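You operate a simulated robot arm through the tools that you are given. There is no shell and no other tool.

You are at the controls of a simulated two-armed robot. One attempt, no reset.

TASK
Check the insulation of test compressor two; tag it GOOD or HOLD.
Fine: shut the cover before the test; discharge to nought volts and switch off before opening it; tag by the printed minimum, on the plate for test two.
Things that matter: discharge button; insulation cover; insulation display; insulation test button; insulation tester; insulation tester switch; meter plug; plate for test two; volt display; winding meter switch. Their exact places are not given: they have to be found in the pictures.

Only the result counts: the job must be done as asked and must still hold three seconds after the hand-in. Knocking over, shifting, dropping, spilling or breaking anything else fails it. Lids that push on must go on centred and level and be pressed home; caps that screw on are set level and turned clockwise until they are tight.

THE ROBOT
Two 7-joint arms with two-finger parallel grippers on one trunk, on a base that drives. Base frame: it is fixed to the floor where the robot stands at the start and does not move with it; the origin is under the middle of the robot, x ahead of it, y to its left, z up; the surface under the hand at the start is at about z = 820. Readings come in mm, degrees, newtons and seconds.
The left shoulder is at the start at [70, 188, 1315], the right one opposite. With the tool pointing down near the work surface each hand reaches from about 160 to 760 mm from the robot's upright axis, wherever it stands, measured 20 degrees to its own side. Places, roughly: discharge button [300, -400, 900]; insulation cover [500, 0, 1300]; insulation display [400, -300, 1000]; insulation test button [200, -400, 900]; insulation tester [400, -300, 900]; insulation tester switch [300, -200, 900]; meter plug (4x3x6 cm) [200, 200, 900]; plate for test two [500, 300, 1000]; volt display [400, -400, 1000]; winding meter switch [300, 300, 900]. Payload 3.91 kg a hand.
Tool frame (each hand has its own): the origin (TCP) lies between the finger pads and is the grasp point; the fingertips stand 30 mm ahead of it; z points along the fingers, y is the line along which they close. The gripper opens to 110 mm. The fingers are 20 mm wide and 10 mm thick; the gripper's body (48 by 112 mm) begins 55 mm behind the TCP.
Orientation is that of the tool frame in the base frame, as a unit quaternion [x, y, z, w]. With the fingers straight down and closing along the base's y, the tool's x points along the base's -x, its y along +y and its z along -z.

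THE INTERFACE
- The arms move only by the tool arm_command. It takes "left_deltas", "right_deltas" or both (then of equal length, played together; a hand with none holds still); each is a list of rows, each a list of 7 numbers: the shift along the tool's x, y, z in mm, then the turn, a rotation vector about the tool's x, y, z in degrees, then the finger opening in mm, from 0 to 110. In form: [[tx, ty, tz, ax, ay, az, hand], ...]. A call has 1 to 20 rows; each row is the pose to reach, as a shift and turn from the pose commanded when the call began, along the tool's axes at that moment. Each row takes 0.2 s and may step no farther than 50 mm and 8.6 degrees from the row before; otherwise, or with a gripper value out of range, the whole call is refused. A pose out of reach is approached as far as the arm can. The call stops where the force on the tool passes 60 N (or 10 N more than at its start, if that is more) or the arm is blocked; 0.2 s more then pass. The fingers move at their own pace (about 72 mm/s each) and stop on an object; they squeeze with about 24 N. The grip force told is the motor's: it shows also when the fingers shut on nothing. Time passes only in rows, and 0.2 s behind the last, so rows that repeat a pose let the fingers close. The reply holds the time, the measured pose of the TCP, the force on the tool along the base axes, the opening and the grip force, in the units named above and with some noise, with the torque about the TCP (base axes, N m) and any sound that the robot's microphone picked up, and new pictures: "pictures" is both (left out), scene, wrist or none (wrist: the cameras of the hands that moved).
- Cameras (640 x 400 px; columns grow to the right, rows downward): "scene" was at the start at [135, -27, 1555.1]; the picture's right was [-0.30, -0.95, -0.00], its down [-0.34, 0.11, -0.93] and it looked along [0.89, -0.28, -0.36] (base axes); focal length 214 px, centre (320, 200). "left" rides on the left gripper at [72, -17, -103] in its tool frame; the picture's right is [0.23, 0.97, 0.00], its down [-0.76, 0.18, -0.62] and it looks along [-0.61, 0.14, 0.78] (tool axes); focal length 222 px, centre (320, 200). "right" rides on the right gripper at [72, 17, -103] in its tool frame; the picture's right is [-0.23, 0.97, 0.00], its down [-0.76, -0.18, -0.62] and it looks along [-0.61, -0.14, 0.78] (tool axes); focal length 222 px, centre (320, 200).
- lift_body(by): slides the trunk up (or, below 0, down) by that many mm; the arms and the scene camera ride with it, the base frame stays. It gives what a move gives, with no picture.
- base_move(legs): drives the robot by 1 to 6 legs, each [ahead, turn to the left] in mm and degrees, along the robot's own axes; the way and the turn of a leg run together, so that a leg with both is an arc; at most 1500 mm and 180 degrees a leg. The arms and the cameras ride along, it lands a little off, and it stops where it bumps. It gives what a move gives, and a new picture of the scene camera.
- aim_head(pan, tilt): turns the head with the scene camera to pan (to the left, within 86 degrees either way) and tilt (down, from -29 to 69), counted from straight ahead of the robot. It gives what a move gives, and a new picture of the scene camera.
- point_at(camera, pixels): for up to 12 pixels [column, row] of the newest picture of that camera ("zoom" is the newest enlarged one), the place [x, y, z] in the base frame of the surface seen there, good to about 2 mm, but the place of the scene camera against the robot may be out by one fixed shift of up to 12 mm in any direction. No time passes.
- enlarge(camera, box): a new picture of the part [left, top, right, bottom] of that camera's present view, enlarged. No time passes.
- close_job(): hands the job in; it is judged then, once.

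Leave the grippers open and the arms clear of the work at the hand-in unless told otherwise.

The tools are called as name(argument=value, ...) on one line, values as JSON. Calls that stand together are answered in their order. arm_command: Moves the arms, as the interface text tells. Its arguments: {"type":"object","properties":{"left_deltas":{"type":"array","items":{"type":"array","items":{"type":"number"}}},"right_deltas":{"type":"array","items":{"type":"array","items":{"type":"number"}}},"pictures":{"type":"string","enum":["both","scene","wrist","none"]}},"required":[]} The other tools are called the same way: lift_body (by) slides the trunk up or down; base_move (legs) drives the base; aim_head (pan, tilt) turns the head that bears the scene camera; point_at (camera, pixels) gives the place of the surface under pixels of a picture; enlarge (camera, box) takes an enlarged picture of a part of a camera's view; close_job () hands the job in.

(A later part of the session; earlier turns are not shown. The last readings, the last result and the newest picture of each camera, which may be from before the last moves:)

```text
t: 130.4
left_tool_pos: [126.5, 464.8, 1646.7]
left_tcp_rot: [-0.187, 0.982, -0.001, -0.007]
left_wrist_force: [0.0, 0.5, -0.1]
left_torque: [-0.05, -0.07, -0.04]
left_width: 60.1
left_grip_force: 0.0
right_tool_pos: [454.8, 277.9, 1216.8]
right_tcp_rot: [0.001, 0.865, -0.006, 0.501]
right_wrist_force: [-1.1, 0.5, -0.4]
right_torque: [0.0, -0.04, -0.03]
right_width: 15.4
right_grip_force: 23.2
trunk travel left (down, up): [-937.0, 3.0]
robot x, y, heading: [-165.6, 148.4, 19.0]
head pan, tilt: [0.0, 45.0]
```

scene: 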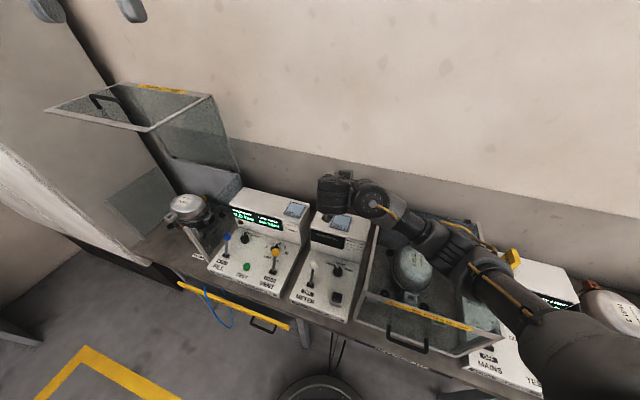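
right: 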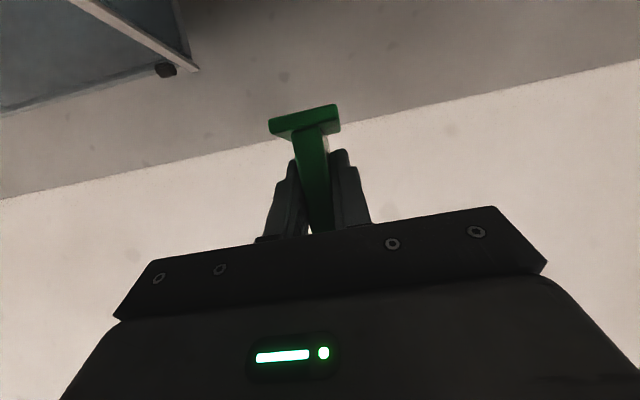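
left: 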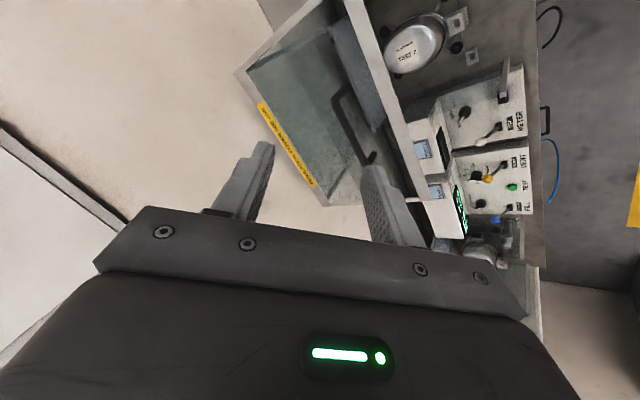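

The hand is over the plate with the tag square. Before lowering, I check how high the forearm and elbow are above the lid, and the plate's exact place.

point_at(camera="scene", pixels=[[372, 200], [400, 222], [425, 240], [455, 235], [480, 262], [510, 295], [540, 340], [337, 222], [346, 230], [445, 260], [395, 215]])

enlarge(camera="scene", box=[290, 160, 520, 360])

```text
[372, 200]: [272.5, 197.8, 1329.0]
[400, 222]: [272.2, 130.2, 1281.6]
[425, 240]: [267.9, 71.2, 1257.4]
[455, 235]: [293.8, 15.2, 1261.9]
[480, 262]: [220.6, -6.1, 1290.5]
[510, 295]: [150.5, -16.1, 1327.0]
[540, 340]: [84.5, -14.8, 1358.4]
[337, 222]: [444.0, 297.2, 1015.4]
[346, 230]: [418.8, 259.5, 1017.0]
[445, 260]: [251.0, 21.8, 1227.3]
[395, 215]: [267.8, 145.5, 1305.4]
```

```text
2.00 times, centred on (405, 260) of scene
```

zoom: 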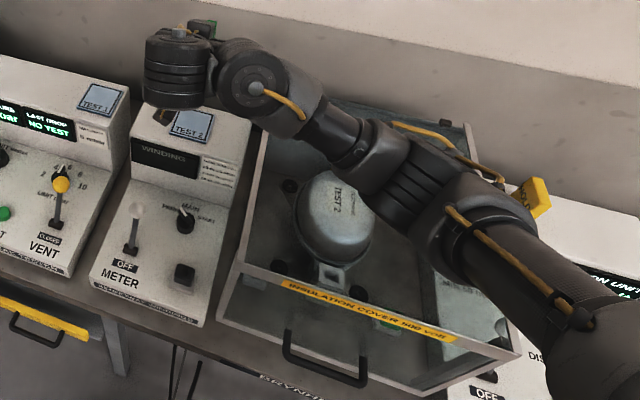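

The elbow hangs over the lid (bottom around z 1150–1200), so lowering here is unsafe. I'll raise the hand and move the robot to stand straight behind the plate (about y=330, heading 0), so the elbow stays in front of the bench.

arm_command(right_deltas=[[-22, 0, -13, 0, 0, 0, 0], [-44, 0, -26, 0, 0, 0, 0], [-65, 0, -37.5, 0, 0, 0, 0], [-65, 0, -37.5, 0, 0, 0, 0]], pictures="none")

base_move(legs=[[0, -84], [-200, 0], [0, 65]])

```text
t: 131.4
left_tool_pos: [127.2, 462.7, 1646.3]
left_tcp_rot: [-0.188, 0.982, 0.0, -0.007]
left_wrist_force: [-0.6, -1.7, 0.8]
left_torque: [0.03, 0.01, -0.03]
left_width: 60.1
left_grip_force: 0.1
right_tool_pos: [458.3, 275.4, 1290.1]
right_tcp_rot: [0.002, 0.865, -0.006, 0.501]
right_wrist_force: [0.3, 0.1, -0.6]
right_torque: [0.02, -0.01, 0.04]
right_width: 15.7
right_grip_force: 24.2
trunk travel left (down, up): [-937.0, 3.0]
robot x, y, heading: [-165.3, 150.4, 18.7]
head pan, tilt: [0.0, 45.0]
```

```text
t: 139.4
left_tool_pos: [133.4, 530.0, 1646.5]
left_tcp_rot: [-0.021, 1.0, -0.002, -0.008]
left_wrist_force: [-0.2, -0.3, 0.2]
left_torque: [0.0, 0.01, 0.01]
left_width: 59.9
left_grip_force: 0.0
right_tool_pos: [382.2, 242.7, 1290.2]
right_tcp_rot: [0.147, 0.853, -0.092, 0.493]
right_wrist_force: [-0.3, 0.3, -0.5]
right_torque: [0.0, 0.0, -0.03]
right_width: 15.1
right_grip_force: 23.9
trunk travel left (down, up): [-937.0, 3.0]
robot x, y, heading: [-248.7, 323.1, -0.3]
head pan, tilt: [0.0, 45.0]
```

scene: 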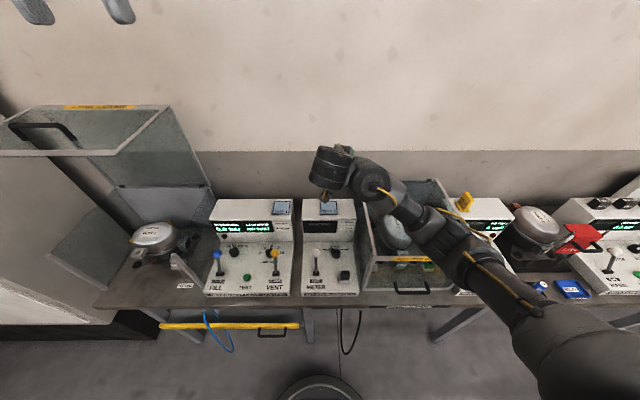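

I rotate the tool back to yaw 0 and measure the elbow's position.

point_at(camera="scene", pixels=[[370, 190], [400, 212], [430, 228], [445, 240], [480, 270], [520, 315], [328, 207], [322, 214], [336, 214], [328, 212], [321, 202], [336, 202]])

enlarge(camera="scene", box=[280, 130, 480, 300])

```text
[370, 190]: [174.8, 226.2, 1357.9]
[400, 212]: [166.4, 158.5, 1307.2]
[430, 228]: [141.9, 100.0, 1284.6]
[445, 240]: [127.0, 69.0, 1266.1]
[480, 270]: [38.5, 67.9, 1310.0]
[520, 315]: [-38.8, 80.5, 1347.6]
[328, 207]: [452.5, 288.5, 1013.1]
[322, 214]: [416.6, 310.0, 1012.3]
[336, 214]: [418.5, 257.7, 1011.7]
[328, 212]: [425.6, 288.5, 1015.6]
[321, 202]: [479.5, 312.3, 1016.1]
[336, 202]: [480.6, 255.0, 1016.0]
```

```text
2.35 times, centred on (380, 215) of scene
```

zoom: 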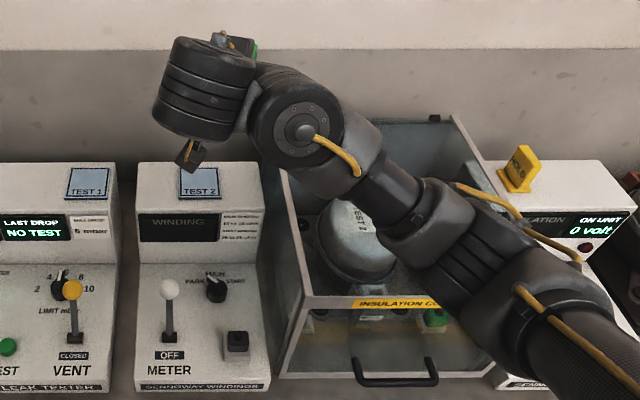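

The plate is centred at about [452, 282] with its top at z≈1025, corrected. I back up 50 mm more to keep the elbow in front of the lid, then extend to hover over the plate with the yaw squared.

base_move(legs=[[-50, 0]])

arm_command(right_deltas=[[5, 15, 25, -3.4, 0, -2, 0], [12, 30, 52, -6.8, 0, -3.9, 0], [22, 46, 80, -10.2, 0, -5.9, 0], [35, 61, 108, -13.6, 0, -7.8, 0], [49, 75.8, 135, -17, 0, -9.8, 0], [49, 75.8, 135, -17, 0, -9.8, 0], [49, 75.8, 135, -17, 0, -9.8, 0]])

```text
t: 140.3
left_tool_pos: [98.5, 531.4, 1640.3]
left_tcp_rot: [-0.02, 1.0, -0.002, -0.013]
left_wrist_force: [1.4, 0.3, -0.7]
left_torque: [-0.02, 0.1, 0.02]
left_width: 59.8
left_grip_force: 0.0
right_tool_pos: [343.9, 242.7, 1284.7]
right_tcp_rot: [0.147, 0.855, -0.093, 0.489]
right_wrist_force: [1.2, -0.2, 0.4]
right_torque: [0.01, 0.01, -0.01]
right_width: 15.5
right_grip_force: 24.4
trunk travel left (down, up): [-937.0, 3.0]
robot x, y, heading: [-299.9, 322.1, -0.4]
head pan, tilt: [0.0, 45.0]
```

scene: 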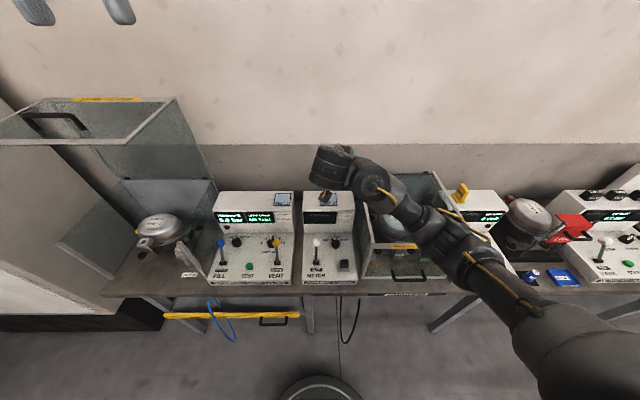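

```text
t: 141.9
left_tool_pos: [81.7, 530.4, 1645.1]
left_tcp_rot: [-0.019, 1.0, -0.001, -0.008]
left_wrist_force: [-0.4, -0.1, -0.5]
left_torque: [0.05, -0.01, 0.0]
left_width: 59.9
left_grip_force: 0.0
right_tool_pos: [446.3, 281.5, 1182.3]
right_tcp_rot: [0.0, 0.865, -0.007, 0.501]
right_wrist_force: [-0.1, 1.2, -0.5]
right_torque: [-0.02, 0.02, 0.0]
right_width: 15.3
right_grip_force: 23.4
trunk travel left (down, up): [-937.0, 3.0]
robot x, y, heading: [-300.3, 323.0, -0.6]
head pan, tilt: [0.0, 45.0]
```

scene: 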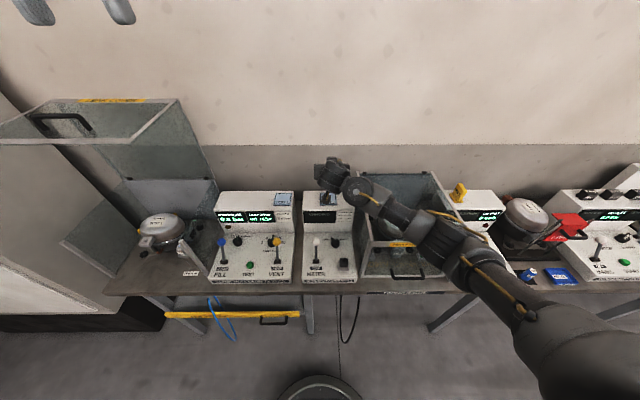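
right: 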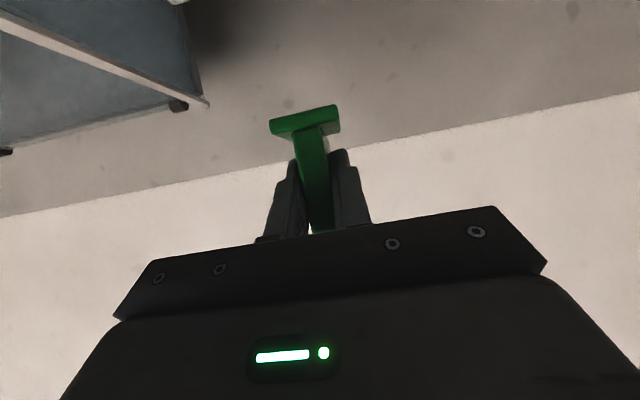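

The hand is over the plate. I check the elbow and forearm heights again before lowering.

point_at(camera="scene", pixels=[[385, 205], [405, 218], [420, 232], [430, 250], [445, 245], [470, 262], [490, 290]])

enlarge(camera="scene", box=[290, 140, 490, 300])

```text
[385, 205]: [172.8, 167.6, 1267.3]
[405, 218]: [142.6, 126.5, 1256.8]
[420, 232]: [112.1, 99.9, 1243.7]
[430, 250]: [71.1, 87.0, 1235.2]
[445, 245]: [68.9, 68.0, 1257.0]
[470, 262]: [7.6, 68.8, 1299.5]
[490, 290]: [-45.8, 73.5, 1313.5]
```

```text
2.50 times, centred on (390, 220) of scene
```

zoom: 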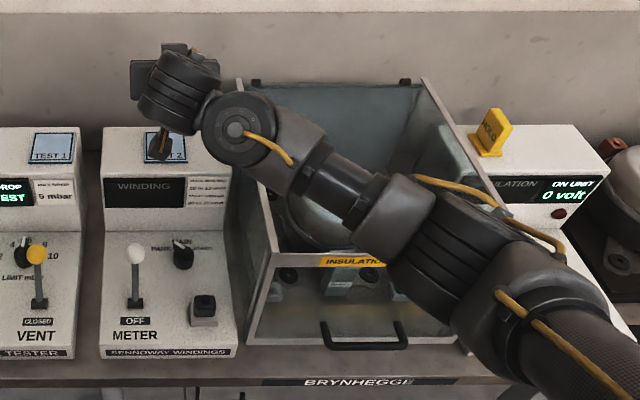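

The elbow is at x≈70, in front of the lid, and the forearm is about 100 mm above it. I lower 70 mm and check again.

arm_command(right_deltas=[[17.3, 0, 10, 0, 0, 0, 0], [34.6, 0, 20, 0, 0, 0, 0], [52, 0, 30, 0, 0, 0, 0], [60.6, 0, 35, 0, 0, 0, 0], [60.6, 0, 35, 0, 0, 0, 0]])

enlarge(camera="scene", box=[290, 140, 490, 300])

point_at(camera="scene", pixels=[[385, 212], [405, 226], [420, 240], [430, 256], [445, 250]])

```text
t: 143.1
left_tool_pos: [83.8, 531.6, 1644.8]
left_tcp_rot: [-0.019, 1.0, -0.002, -0.008]
left_wrist_force: [-0.7, -1.5, -0.4]
left_torque: [0.0, 0.03, 0.0]
left_width: 60.2
left_grip_force: 0.1
right_tool_pos: [447.7, 278.8, 1111.1]
right_tcp_rot: [-0.002, 0.866, -0.006, 0.5]
right_wrist_force: [0.8, 0.1, -1.4]
right_torque: [0.0, 0.01, -0.02]
right_width: 15.4
right_grip_force: 24.5
trunk travel left (down, up): [-937.0, 3.0]
robot x, y, heading: [-294.0, 322.0, -0.7]
head pan, tilt: [0.0, 45.0]
```

scene: 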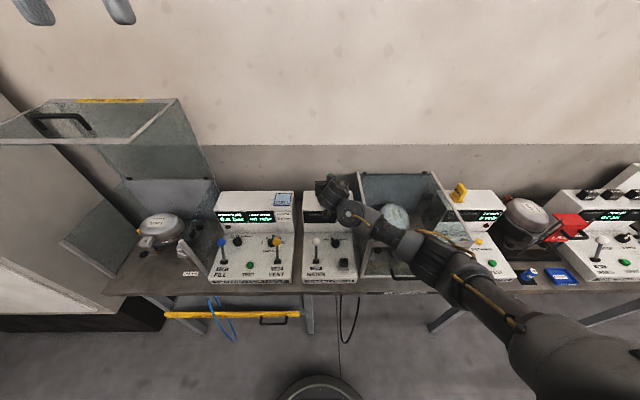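
right: 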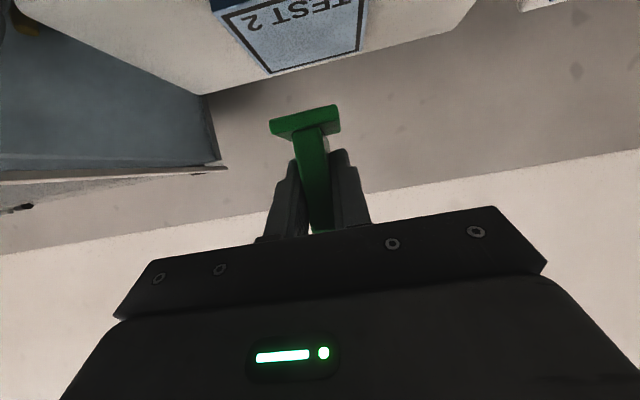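

```text
2.50 times, centred on (390, 220) of scene
```

zoom: 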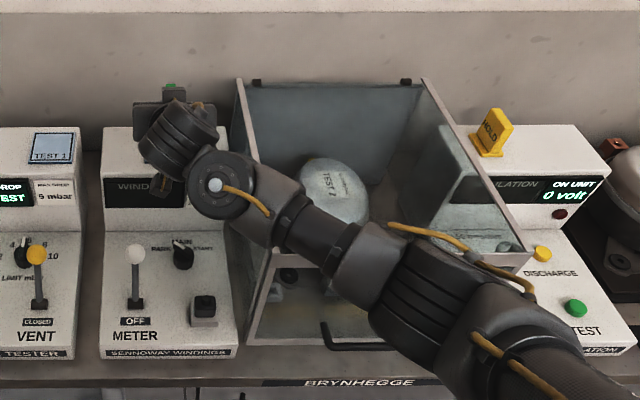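

```text
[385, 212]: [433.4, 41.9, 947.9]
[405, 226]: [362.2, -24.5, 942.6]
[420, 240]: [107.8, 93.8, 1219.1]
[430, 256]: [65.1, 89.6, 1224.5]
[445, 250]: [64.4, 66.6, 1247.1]
```

point_at(camera="scene", pixels=[[386, 234], [378, 228], [370, 224], [362, 220], [352, 214], [395, 238]])

point_at(camera="right", pixels=[[225, 12], [268, 72], [360, 52], [290, 25], [310, 55], [340, 40], [300, 10], [275, 122], [335, 112]])

```text
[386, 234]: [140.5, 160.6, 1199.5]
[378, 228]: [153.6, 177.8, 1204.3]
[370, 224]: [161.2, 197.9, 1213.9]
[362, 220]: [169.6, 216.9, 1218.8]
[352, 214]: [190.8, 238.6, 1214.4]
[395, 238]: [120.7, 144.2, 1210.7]
```

```text
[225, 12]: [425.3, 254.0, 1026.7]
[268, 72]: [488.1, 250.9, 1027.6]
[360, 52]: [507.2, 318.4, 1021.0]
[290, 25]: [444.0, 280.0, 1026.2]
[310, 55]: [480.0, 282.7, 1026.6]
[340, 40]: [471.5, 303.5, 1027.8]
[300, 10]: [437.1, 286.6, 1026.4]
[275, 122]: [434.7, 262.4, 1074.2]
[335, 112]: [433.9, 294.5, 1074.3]
```

The forearm passes in front of and outside the lid's corner, so it's clear. The plate top is at z≈1026.5, x≈420–488, y≈251–316, and the tag's base sits above its middle. I lower about 43 mm to set it down.

arm_command(right_deltas=[[15.6, 2, 9, 0, 0, 0, 0], [28, 3, 16, 0, 0, 0, 0], [33.8, 3, 19.5, 0, 0, 0, 0], [36.4, 3, 21, 0, 0, 0, 0], [37.2, 3, 21.5, 0, 0, 0, 0], [37.2, 3, 21.5, 0, 0, 0, 0]])

```text
t: 144.5
left_tool_pos: [83.3, 531.6, 1644.8]
left_tcp_rot: [-0.02, 1.0, -0.003, -0.009]
left_wrist_force: [0.2, 0.1, -0.1]
left_torque: [0.03, 0.02, 0.0]
left_width: 60.0
left_grip_force: 0.0
right_tool_pos: [443.8, 283.0, 1067.4]
right_tcp_rot: [-0.001, 0.866, -0.007, 0.5]
right_wrist_force: [-0.5, -0.5, 0.9]
right_torque: [0.07, -0.02, 0.04]
right_width: 15.4
right_grip_force: 24.5
trunk travel left (down, up): [-937.0, 3.0]
robot x, y, heading: [-295.6, 324.6, -0.5]
head pan, tilt: [0.0, 45.0]
```

scene: 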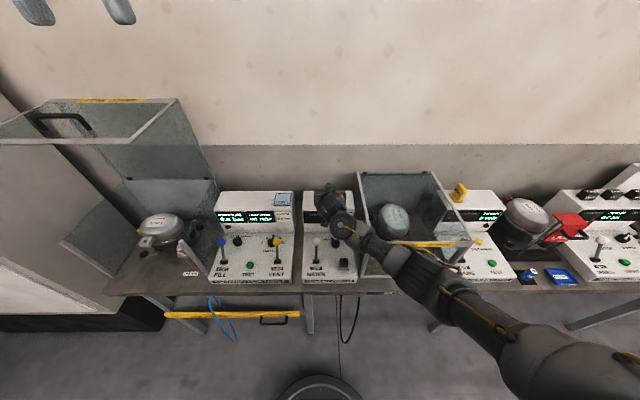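
right: 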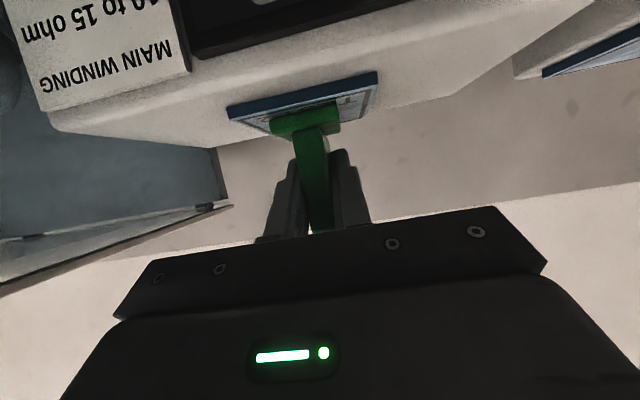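

It's close to the plate. I lower another 2 mm and watch the force.

arm_command(right_deltas=[[0.9, 0, 0.5, 0, 0, 0, 0], [1.8, 0, 1, 0, 0, 0, 0], [1.8, 0, 1, 0, 0, 0, 0]], pictures="none")

enlarge(camera="right", box=[210, 50, 410, 180])

```text
t: 145.3
left_tool_pos: [82.8, 531.2, 1645.8]
left_tcp_rot: [-0.019, 1.0, -0.002, -0.008]
left_wrist_force: [-0.1, -0.1, 0.7]
left_torque: [0.01, 0.04, 0.02]
left_width: 59.9
left_grip_force: 0.0
right_tool_pos: [445.5, 282.3, 1066.8]
right_tcp_rot: [0.0, 0.866, -0.006, 0.5]
right_wrist_force: [1.2, -1.7, 4.9]
right_torque: [0.06, -0.22, -0.03]
right_width: 15.8
right_grip_force: 23.9
trunk travel left (down, up): [-937.0, 3.0]
robot x, y, heading: [-303.3, 323.9, -0.4]
head pan, tilt: [0.0, 45.0]
```

```text
3.08 times, centred on (310, 115) of right
```

zoom: 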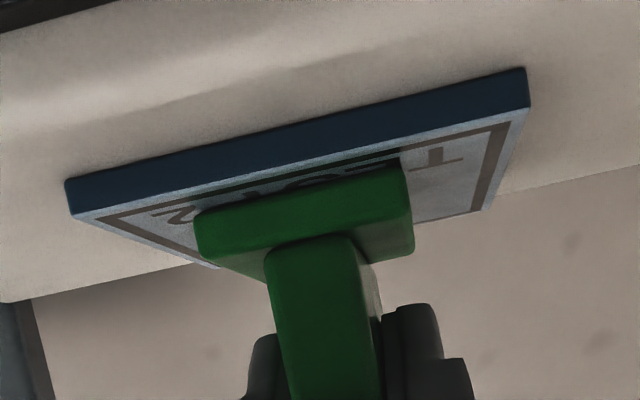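

The tag stands centred on the TEST 2 plate with light contact (5 N). I open the fingers and retreat back along the finger direction.

arm_command(right_deltas=[[0, 0, 0, 0, 0, 0, 18], [0, 0, 0, 0, 0, 0, 24], [0, 0, 0, 0, 0, 0, 40], [0, 0, 0, 0, 0, 0, 40], [0, 0, -20, 0, 0, 0, 40], [0, 0, -50, 0, 0, 0, 40], [0, 0, -90, 0, 0, 0, 40], [0, 0, -130, 0, 0, 0, 40], [0, 0, -130, 0, 0, 0, 40]])

enlarge(camera="scene", box=[280, 150, 400, 260])

```text
t: 147.3
left_tool_pos: [84.6, 531.6, 1644.5]
left_tcp_rot: [-0.02, 1.0, -0.002, -0.008]
left_wrist_force: [-1.2, -0.2, 0.2]
left_torque: [-0.01, -0.03, -0.05]
left_width: 60.1
left_grip_force: 0.0
right_tool_pos: [333.0, 285.7, 1130.7]
right_tcp_rot: [-0.001, 0.867, -0.007, 0.499]
right_wrist_force: [0.1, 0.0, 0.4]
right_torque: [0.0, 0.0, 0.0]
right_width: 39.9
right_grip_force: 0.1
trunk travel left (down, up): [-937.0, 3.0]
robot x, y, heading: [-301.4, 327.5, -0.3]
head pan, tilt: [0.0, 45.0]
```

scene: 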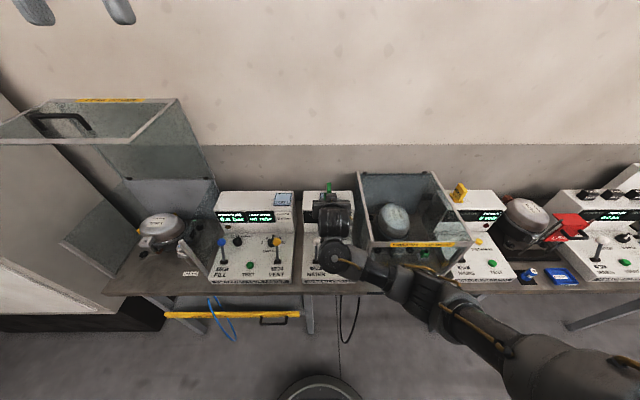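
right: 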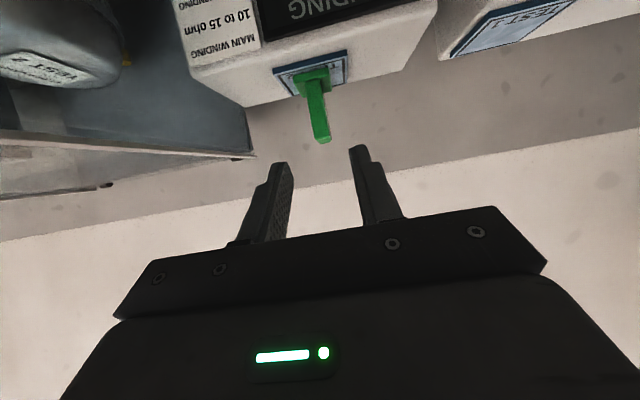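

```text
3.64 times, centred on (340, 205) of scene
```

zoom: 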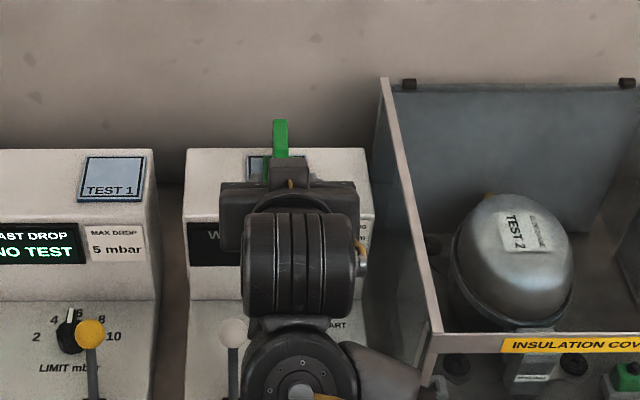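

The GOOD tag stands on the TEST 2 plate. The tester was discharged and switched off, so the cover may now be opened again. First I raise the hand away from the tag.

arm_command(right_deltas=[[-27, -10, -22, 0, 0, 0, 40], [-54, -30, -44, 0, 0, 0, 40], [-81, -50, -67, 0, 0, 0, 40], [-107, -70, -89, 0, 0, 0, 40], [-132, -90, -111, 0, 0, 0, 40], [-132, -90, -111, 0, 0, 0, 40]])

enlarge(camera="scene", box=[280, 150, 400, 260])

```text
t: 148.2
left_tool_pos: [85.5, 524.9, 1644.9]
left_tcp_rot: [-0.019, 1.0, 0.0, -0.01]
left_wrist_force: [-0.2, -0.2, 0.7]
left_torque: [0.04, 0.05, 0.02]
left_width: 60.1
left_grip_force: 0.1
right_tool_pos: [335.2, 154.2, 1195.3]
right_tcp_rot: [-0.001, 0.863, -0.09, 0.497]
right_wrist_force: [0.1, -0.9, -0.7]
right_torque: [-0.03, -0.02, 0.04]
right_width: 40.1
right_grip_force: 0.0
right hand out of reach, approached as far as the arm can: row 3, 4
trunk travel left (down, up): [-937.0, 3.0]
robot x, y, heading: [-298.0, 324.1, -0.3]
head pan, tilt: [0.0, 45.0]
stopped in row 4 (right hand): the arm was blocked; the commanded pose is now the measured one
```

scene: 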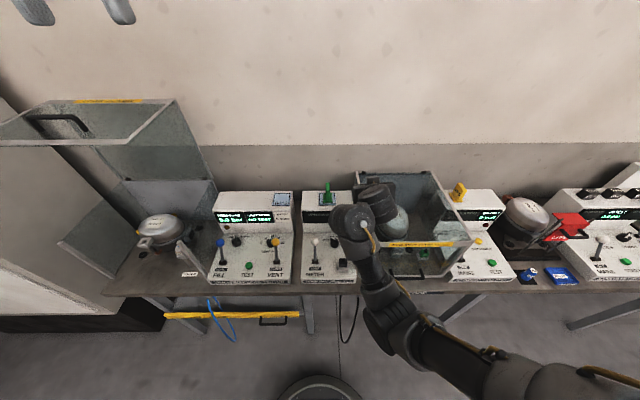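
right: 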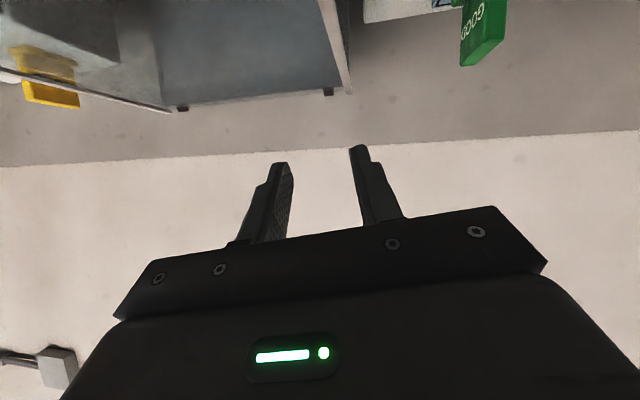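

```text
3.64 times, centred on (340, 205) of scene
```

zoom: 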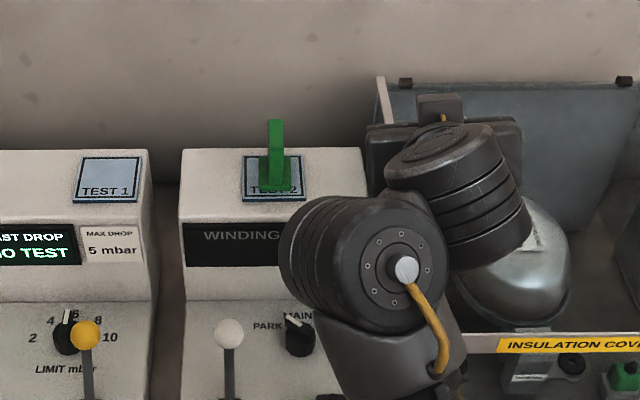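

The arm was blocked partway. I need to see whether the forearm touches the lid.

enlarge(camera="scene", box=[310, 180, 470, 350])

point_at(camera="scene", pixels=[[355, 235], [362, 250], [368, 265], [372, 278], [380, 295], [385, 265], [365, 262], [390, 310], [350, 215]])

```text
2.35 times, centred on (390, 265) of scene
```

zoom: 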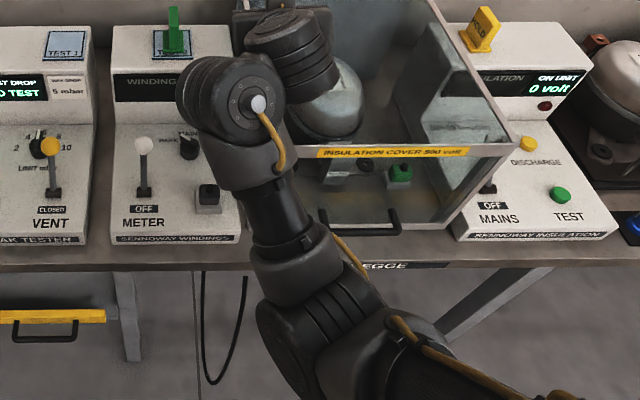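

```text
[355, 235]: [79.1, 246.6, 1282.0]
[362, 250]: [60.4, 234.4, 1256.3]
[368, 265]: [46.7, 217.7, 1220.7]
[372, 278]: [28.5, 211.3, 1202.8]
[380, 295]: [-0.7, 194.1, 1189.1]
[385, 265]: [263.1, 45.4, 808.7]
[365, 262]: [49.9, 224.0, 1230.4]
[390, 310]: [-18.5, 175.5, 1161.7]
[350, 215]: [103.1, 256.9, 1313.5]
```

Nothing touches: the forearm is in front of the bench (x<110) and the GOOD tag stands. I back the robot up 200 mm into free space.

base_move(legs=[[-200, 0]])

arm_command(right_deltas=[[0, 0, 0, 0, 0, 0, 40], [0, 0, 0, 0, 0, 0, 40]], pictures="scene")

```text
t: 149.8
left_tool_pos: [-112.0, 535.0, 1644.3]
left_tcp_rot: [-0.021, 1.0, -0.003, -0.011]
left_wrist_force: [0.1, -0.8, 1.0]
left_torque: [-0.01, 0.04, -0.01]
left_width: 60.0
left_grip_force: 0.0
right_tool_pos: [134.2, 164.2, 1195.2]
right_tcp_rot: [-0.003, 0.863, -0.091, 0.497]
right_wrist_force: [0.8, 0.1, 0.2]
right_torque: [0.0, -0.01, -0.01]
right_width: 40.1
right_grip_force: 0.0
trunk travel left (down, up): [-937.0, 3.0]
robot x, y, heading: [-496.7, 327.6, -0.1]
head pan, tilt: [0.0, 45.0]
```

scene: 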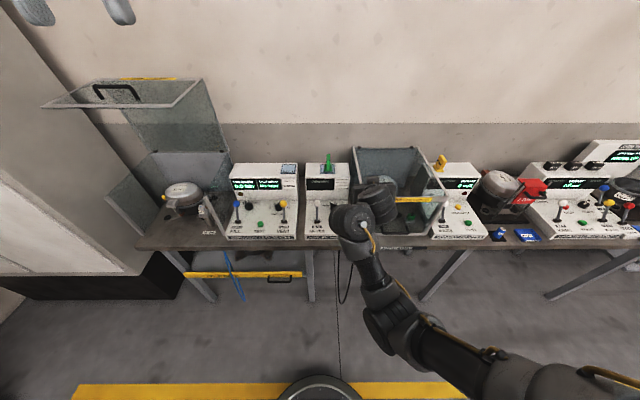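

```text
t: 150.4
left_tool_pos: [-115.2, 535.0, 1644.1]
left_tcp_rot: [-0.021, 1.0, -0.003, -0.01]
left_wrist_force: [-0.1, 0.1, -0.7]
left_torque: [0.0, 0.04, 0.02]
left_width: 60.1
left_grip_force: 0.1
right_tool_pos: [132.8, 163.6, 1196.2]
right_tcp_rot: [-0.003, 0.863, -0.091, 0.497]
right_wrist_force: [0.1, 0.1, -0.6]
right_torque: [-0.01, 0.0, 0.02]
right_width: 39.8
right_grip_force: 0.0
trunk travel left (down, up): [-937.0, 3.0]
robot x, y, heading: [-497.4, 328.5, -0.4]
head pan, tilt: [0.0, 45.0]
```

scene: 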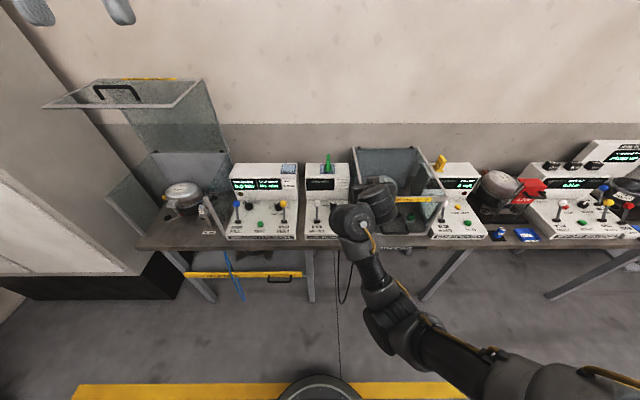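

From here I check the tag on the plate and the shut lid.

enlarge(camera="scene", box=[290, 140, 460, 270])

enlarge(camera="scene", box=[300, 145, 355, 185])

```text
3.08 times, centred on (375, 205) of scene
```

zoom: 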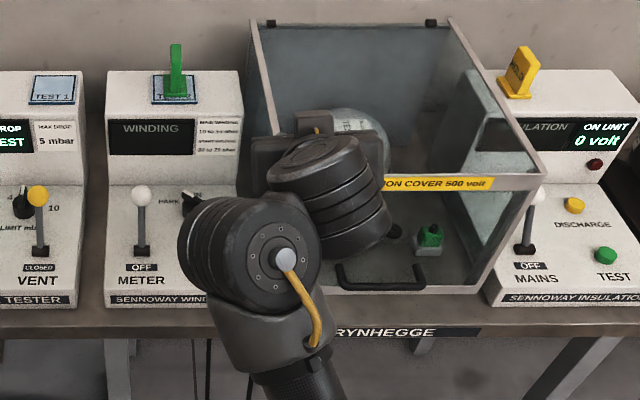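

```text
10.00 times, centred on (328, 165) of scene
```

zoom: 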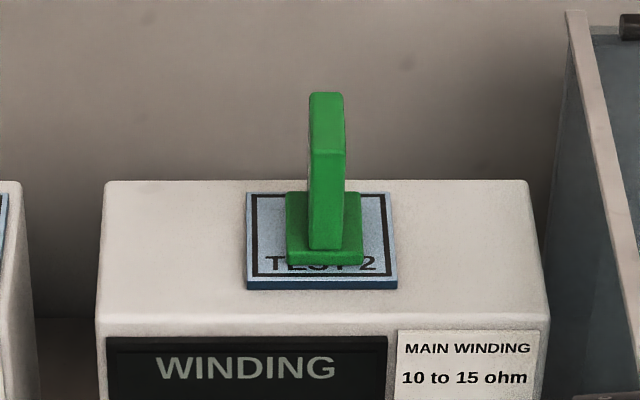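

The GOOD tag is well centred on the TEST 2 plate. Now for the cover: I bring the right hand to the earlier handle-gripping attitude (roll 90°, pitch 65°), higher up, here in free space.

arm_command(right_deltas=[[-18.3, -2.3, -11.5, -0.91, 0.23, 7.97, 40], [-36.5, -4.6, -23, -1.82, 0.47, 15.9, 40], [-54.8, -7, -34.6, -2.7, 0.7, 23.9, 40], [-73, -9.3, -46, -3.6, 0.93, 31.9, 40], [-91, -11.6, -57.6, -4.5, 1.17, 39.8, 40], [-109.5, -13.9, -69, -5.45, 1.4, 47.8, 40], [-128, -16.2, -80.6, -6.4, 1.63, 55.8, 40], [-146, -18.5, -92, -7.3, 1.87, 63.7, 40], [-164, -20.9, -103.7, -8.2, 2.1, 71.7, 40], [-182.5, -23.2, -115, -9.1, 2.33, 79.7, 40], [-200.8, -25.5, -126.7, -10, 2.57, 87.6, 40], [-219, -27.8, -138.2, -10.9, 2.8, 95.6, 40], [-219, -27.8, -138.2, -10.9, 2.8, 95.6, 40]])

```text
t: 151.0
left_tool_pos: [-116.3, 533.2, 1643.3]
left_tcp_rot: [-0.02, 1.0, -0.002, -0.01]
left_wrist_force: [1.3, -0.9, 0.5]
left_torque: [0.0, 0.0, -0.01]
left_width: 59.9
left_grip_force: 0.0
right_tool_pos: [138.8, 94.0, 1218.5]
right_tcp_rot: [0.094, 0.852, -0.091, 0.507]
right_wrist_force: [0.4, -0.3, -0.9]
right_torque: [0.03, 0.0, -0.05]
right_width: 40.0
right_grip_force: 0.1
right hand out of reach, approached as far as the arm can: row 2
trunk travel left (down, up): [-937.0, 3.0]
robot x, y, heading: [-500.9, 326.6, -0.5]
head pan, tilt: [0.0, 45.0]
stopped in row 2 (right hand): the arm was blocked; the commanded pose is now the measured one
```

scene: 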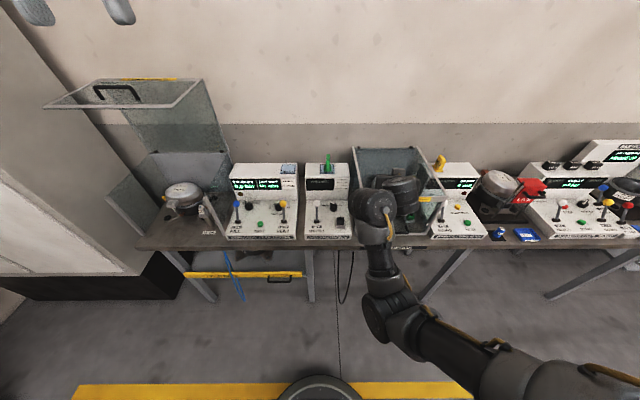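
right: 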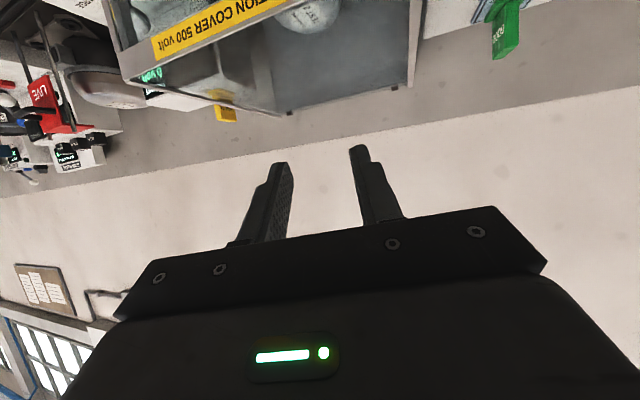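

It's blocked by joint limits again, and it tends to slide right. I let it: move right and up without turning.

arm_command(right_deltas=[[-26, -22, -2, 0, 0, 0, 40], [-52, -44, -4, 0, 0, 0, 40], [-78, -66, -6, 0, 0, 0, 40], [-104, -88, -7.5, 0, 0, 0, 40], [-104, -88, -7.5, 0, 0, 0, 40]], pictures="scene")

```text
t: 152.2
left_tool_pos: [-117.7, 533.7, 1644.7]
left_tcp_rot: [-0.021, 1.0, -0.003, -0.009]
left_wrist_force: [0.6, 0.4, 0.5]
left_torque: [-0.01, 0.03, 0.01]
left_width: 59.8
left_grip_force: 0.0
right_tool_pos: [171.7, -5.5, 1315.7]
right_tcp_rot: [0.096, 0.85, -0.101, 0.508]
right_wrist_force: [0.0, -0.6, -0.2]
right_torque: [0.01, 0.0, 0.01]
right_width: 39.9
right_grip_force: 0.1
right hand out of reach, approached as far as the arm can: row 3, 4, 5
trunk travel left (down, up): [-937.0, 3.0]
robot x, y, heading: [-498.3, 324.7, -0.5]
head pan, tilt: [0.0, 45.0]
```

scene: 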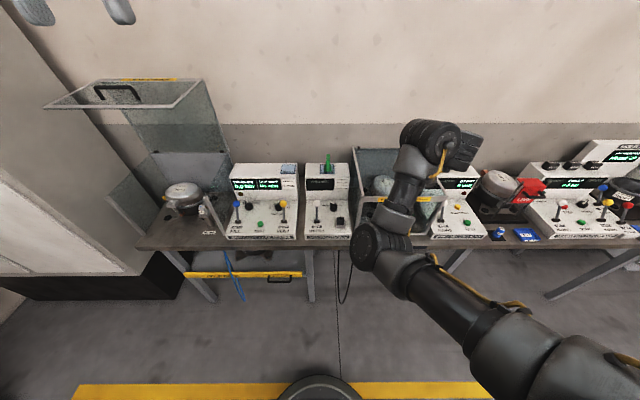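

Good, the arm has room here. Now I roll to the handle-gripping attitude in place.

arm_command(right_deltas=[[0, 0, 0, -1.35, 0.88, 7.85, 40], [0, 0, 0, -2.7, 1.76, 15.7, 40], [0, 0, 0, -4, 2.65, 23.5, 40], [0, 0, 0, -5.4, 3.5, 31.4, 40], [0, 0, 0, -6.7, 4.4, 39.2, 40], [0, 0, 0, -8.1, 5.3, 47, 40], [0, 0, 0, -9.4, 6.2, 54.9, 40], [0, 0, 0, -10.8, 7.05, 62.8, 40], [0, 0, 0, -12.1, 7.9, 70.6, 40], [0, 0, 0, -13.5, 8.8, 78.5, 40], [0, 0, 0, -14.8, 9.7, 86.3, 40], [0, 0, 0, -14.8, 9.7, 86.3, 40]])

```text
t: 154.8
left_tool_pos: [-116.6, 527.2, 1644.7]
left_tcp_rot: [-0.02, 1.0, -0.001, -0.009]
left_wrist_force: [0.2, -0.6, 0.1]
left_torque: [-0.01, 0.0, -0.01]
left_width: 60.2
left_grip_force: 0.0
right_tool_pos: [174.6, -4.5, 1309.3]
right_tcp_rot: [0.597, 0.597, 0.386, 0.371]
right_wrist_force: [0.3, -0.8, 0.5]
right_torque: [-0.01, 0.02, 0.06]
right_width: 40.2
right_grip_force: 0.1
right hand out of reach, approached as far as the arm can: row 1, 2, 3, 4, 5, 6, 7, 8, 9
trunk travel left (down, up): [-937.0, 3.0]
robot x, y, heading: [-498.7, 328.3, -0.4]
head pan, tilt: [0.0, 45.0]
```

scene: 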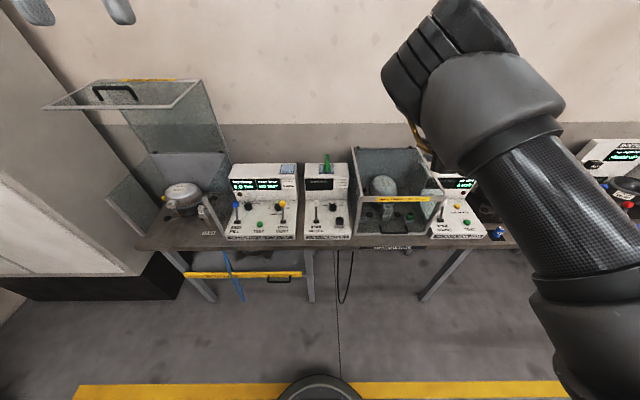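
right: 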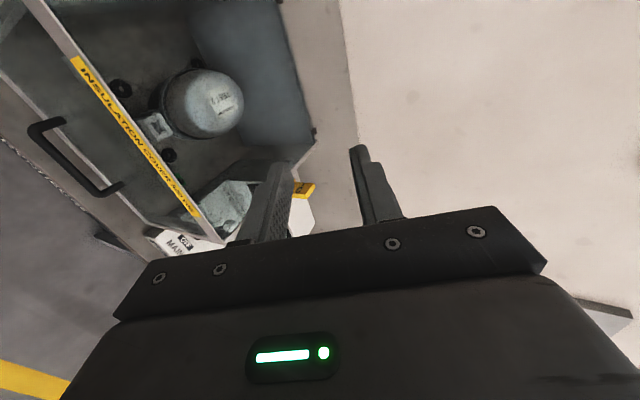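

Now the arm is elbow-up with the hand right in line with the handle (y≈0), and the handle shows at (40,125)–(115,190). I measure it.

point_at(camera="right", pixels=[[45, 145], [60, 165], [75, 180], [90, 192], [50, 122], [115, 187], [68, 173]])

enlarge(camera="right", box=[0, 90, 160, 220])

```text
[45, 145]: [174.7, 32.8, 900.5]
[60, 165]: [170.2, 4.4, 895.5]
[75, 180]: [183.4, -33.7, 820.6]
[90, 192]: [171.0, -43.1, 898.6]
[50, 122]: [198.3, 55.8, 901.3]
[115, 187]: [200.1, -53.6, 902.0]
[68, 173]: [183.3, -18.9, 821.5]
```

```text
3.08 times, centred on (80, 155) of right
```

zoom: 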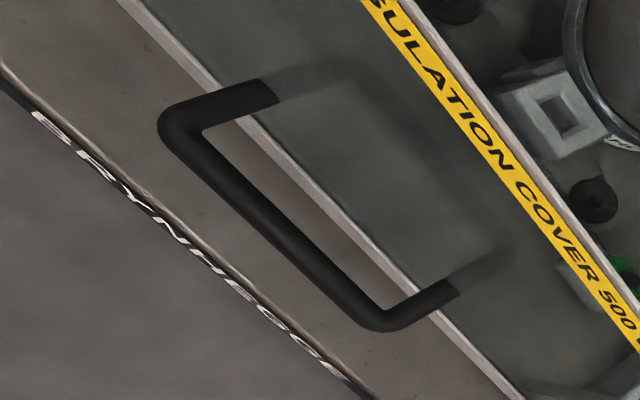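

The closed bar is centred near [173, 0, 891], so the refined hinge is about [551, 1073] with radius 420. I back up 95 mm and then lower the trunk 375 mm, so the hand comes in front of the handle.

base_move(legs=[[-95, 0]])

lift_body(by=-370)

arm_command(right_deltas=[[0, 0, 0, 0, 0, 0, 36], [0, 0, 0, 0, 0, 0, 36]])

```text
t: 155.9
left_tool_pos: [-195.8, 536.4, 1641.2]
left_tcp_rot: [-0.021, 1.0, -0.003, -0.013]
left_wrist_force: [0.6, 0.3, 0.4]
left_torque: [-0.04, 0.06, 0.03]
left_width: 60.1
left_grip_force: 0.0
right_tool_pos: [91.6, 1.2, 1304.1]
right_tcp_rot: [0.597, 0.6, 0.383, 0.37]
right_wrist_force: [1.0, 0.6, 1.0]
right_torque: [-0.04, 0.04, -0.03]
right_width: 40.2
right_grip_force: 0.0
trunk travel left (down, up): [-937.0, 3.0]
robot x, y, heading: [-595.6, 327.0, -0.4]
head pan, tilt: [0.0, 45.0]
```

scene: 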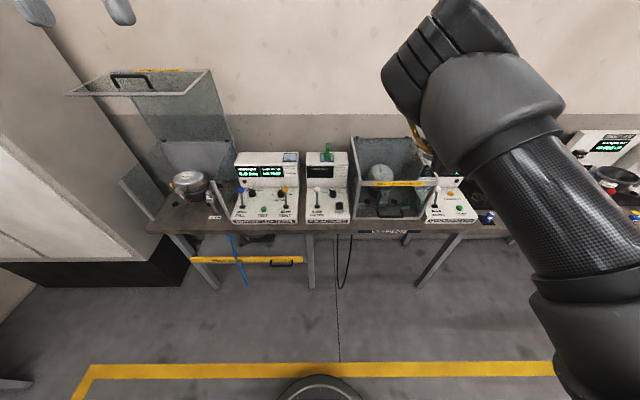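

```text
t: 159.5
left_tool_pos: [-211.2, 534.0, 1274.8]
left_tcp_rot: [-0.021, 1.0, -0.002, -0.009]
left_wrist_force: [-0.4, -0.4, 1.0]
left_torque: [-0.01, 0.01, 0.01]
left_width: 60.0
left_grip_force: 0.1
right_tool_pos: [80.7, -0.2, 940.0]
right_tcp_rot: [0.596, 0.599, 0.386, 0.372]
right_wrist_force: [0.3, -0.2, -0.6]
right_torque: [0.01, 0.01, -0.02]
right_width: 40.1
right_grip_force: 0.1
trunk travel left (down, up): [-567.0, 373.0]
robot x, y, heading: [-592.7, 324.5, -0.6]
head pan, tilt: [0.0, 45.0]
```

```text
t: 160.1
left_tool_pos: [-210.3, 534.1, 1273.5]
left_tcp_rot: [-0.02, 1.0, -0.002, -0.009]
left_wrist_force: [-1.0, 0.0, 0.0]
left_torque: [-0.02, 0.0, 0.01]
left_width: 59.4
left_grip_force: 0.0
right_tool_pos: [80.7, 0.6, 940.4]
right_tcp_rot: [0.596, 0.598, 0.386, 0.372]
right_wrist_force: [0.8, -0.2, -0.3]
right_torque: [0.0, 0.01, 0.03]
right_width: 36.0
right_grip_force: 0.0
trunk travel left (down, up): [-567.0, 373.0]
robot x, y, heading: [-594.2, 328.7, -0.4]
head pan, tilt: [0.0, 45.0]
```

scene: 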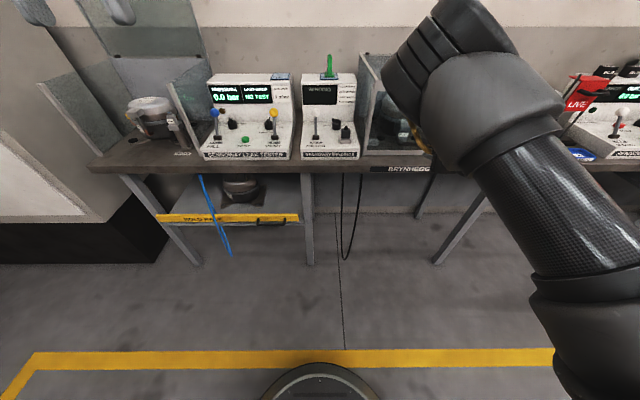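
right: 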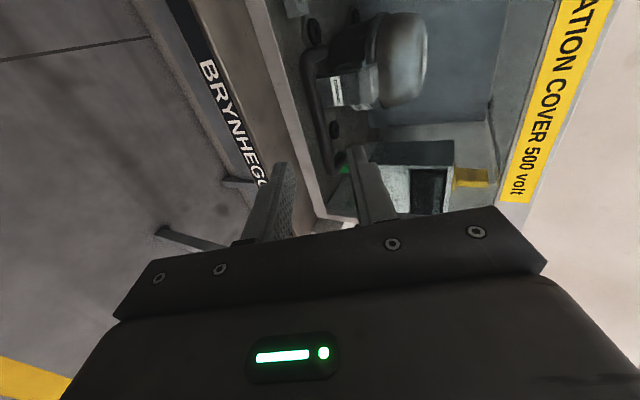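

The handle bar should run down near (315,110) in the wrist view. I zoom in and measure.

enlarge(camera="right", box=[250, 20, 410, 220])

point_at(camera="right", pixels=[[306, 70], [310, 90], [314, 110], [318, 130], [322, 150], [328, 165]])

```text
2.00 times, centred on (330, 120) of right
```

zoom: 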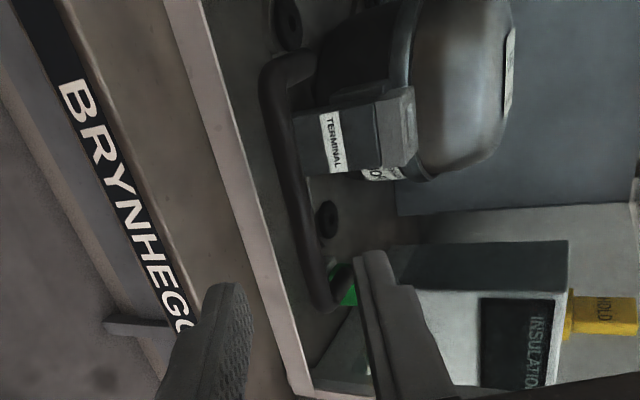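

```text
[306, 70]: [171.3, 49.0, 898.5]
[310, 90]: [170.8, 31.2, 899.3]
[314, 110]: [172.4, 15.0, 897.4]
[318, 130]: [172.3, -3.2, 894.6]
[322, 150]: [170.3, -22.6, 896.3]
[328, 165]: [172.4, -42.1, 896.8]
```

The bar centre is at about [176, 0, 893]. I advance 95 mm along the fingers to straddle it and close gently.

arm_command(right_deltas=[[0, -1, 25, 0, 0, 0, 34], [0, -2.2, 50, 0, 0, 0, 34], [0, -2.2, 75, 0, 0, 0, 34], [0, -2.2, 95, 0, 0, 0, 34], [0, -2.2, 95, 0, 0, 0, 34], [0, -2.2, 95, 0, 0, 0, 16], [0, -2.2, 95, 0, 0, 0, 16], [0, -2.2, 95, 0, 0, 0, 16]])

enlarge(camera="right", box=[220, 20, 420, 240])

```text
t: 161.9
left_tool_pos: [-211.0, 533.5, 1275.5]
left_tcp_rot: [-0.021, 1.0, -0.001, -0.009]
left_wrist_force: [-0.1, 0.5, -0.3]
left_torque: [-0.03, -0.03, -0.01]
left_width: 59.8
left_grip_force: 0.1
right_tool_pos: [166.1, 1.0, 897.9]
right_tcp_rot: [0.596, 0.598, 0.386, 0.372]
right_wrist_force: [-0.2, 0.2, -0.2]
right_torque: [0.0, -0.02, 0.01]
right_width: 16.0
right_grip_force: 0.1
trunk travel left (down, up): [-567.0, 373.0]
robot x, y, heading: [-592.6, 325.0, -0.5]
head pan, tilt: [0.0, 45.0]
```

scene: 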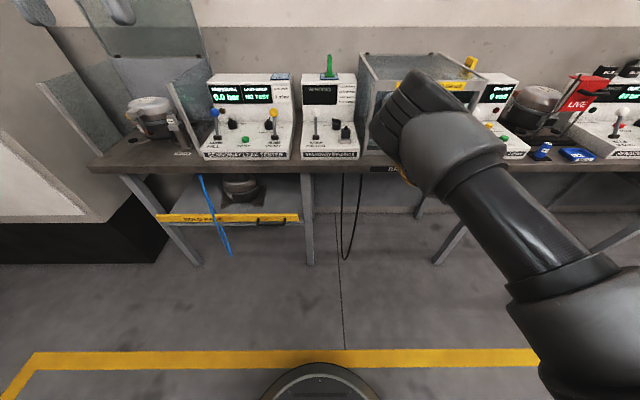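
right: 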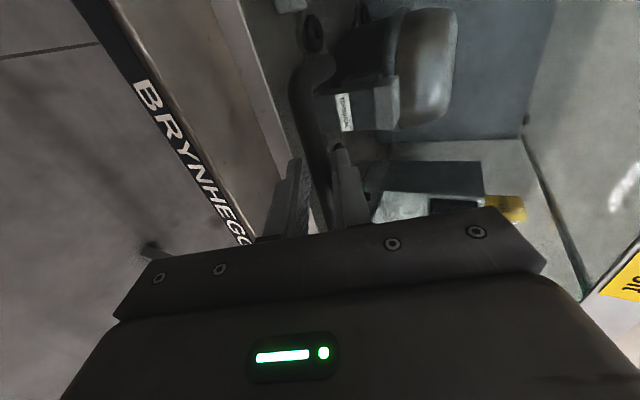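

```text
1.82 times, centred on (320, 130) of right
```

zoom: 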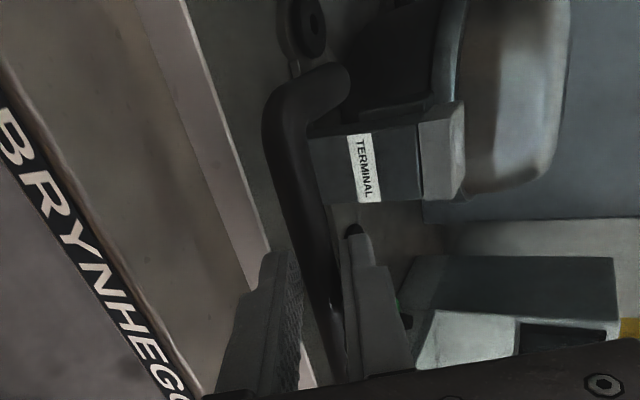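

The bar is caged between the fingers (16 mm, no squeeze). I'll open the lid in small steps: the arm shifts x, the trunk lifts. First 12 mm back, then up 45 mm.

arm_command(right_deltas=[[0, -5.1, -10.9, 0, 0, 0, 16], [0, -5.1, -10.9, 0, 0, 0, 16]], pictures="none")

lift_body(by=45)

```text
t: 162.5
left_tool_pos: [-211.4, 535.2, 1274.6]
left_tcp_rot: [-0.021, 1.0, -0.002, -0.008]
left_wrist_force: [-0.1, 0.7, -0.4]
left_torque: [-0.01, 0.02, 0.03]
left_width: 59.7
left_grip_force: 0.0
right_tool_pos: [154.4, 0.8, 900.5]
right_tcp_rot: [0.593, 0.599, 0.387, 0.373]
right_wrist_force: [7.5, 0.0, 8.9]
right_torque: [-0.1, -0.16, 0.12]
right_width: 21.4
right_grip_force: 5.7
trunk travel left (down, up): [-567.0, 373.0]
robot x, y, heading: [-595.7, 324.2, -0.4]
head pan, tilt: [0.0, 45.0]
```

```text
t: 163.3
left_tool_pos: [-211.3, 533.5, 1319.3]
left_tcp_rot: [-0.021, 1.0, -0.003, -0.01]
left_wrist_force: [-0.2, -0.9, 0.5]
left_torque: [0.03, 0.05, -0.03]
left_width: 59.9
left_grip_force: 0.0
right_tool_pos: [151.6, -0.3, 941.9]
right_tcp_rot: [0.596, 0.598, 0.386, 0.372]
right_wrist_force: [-10.6, -0.8, -10.2]
right_torque: [-0.1, 0.3, 0.11]
right_width: 22.1
right_grip_force: 6.0
trunk travel left (down, up): [-612.0, 328.0]
robot x, y, heading: [-597.9, 324.3, -0.6]
head pan, tilt: [0.0, 45.0]
```

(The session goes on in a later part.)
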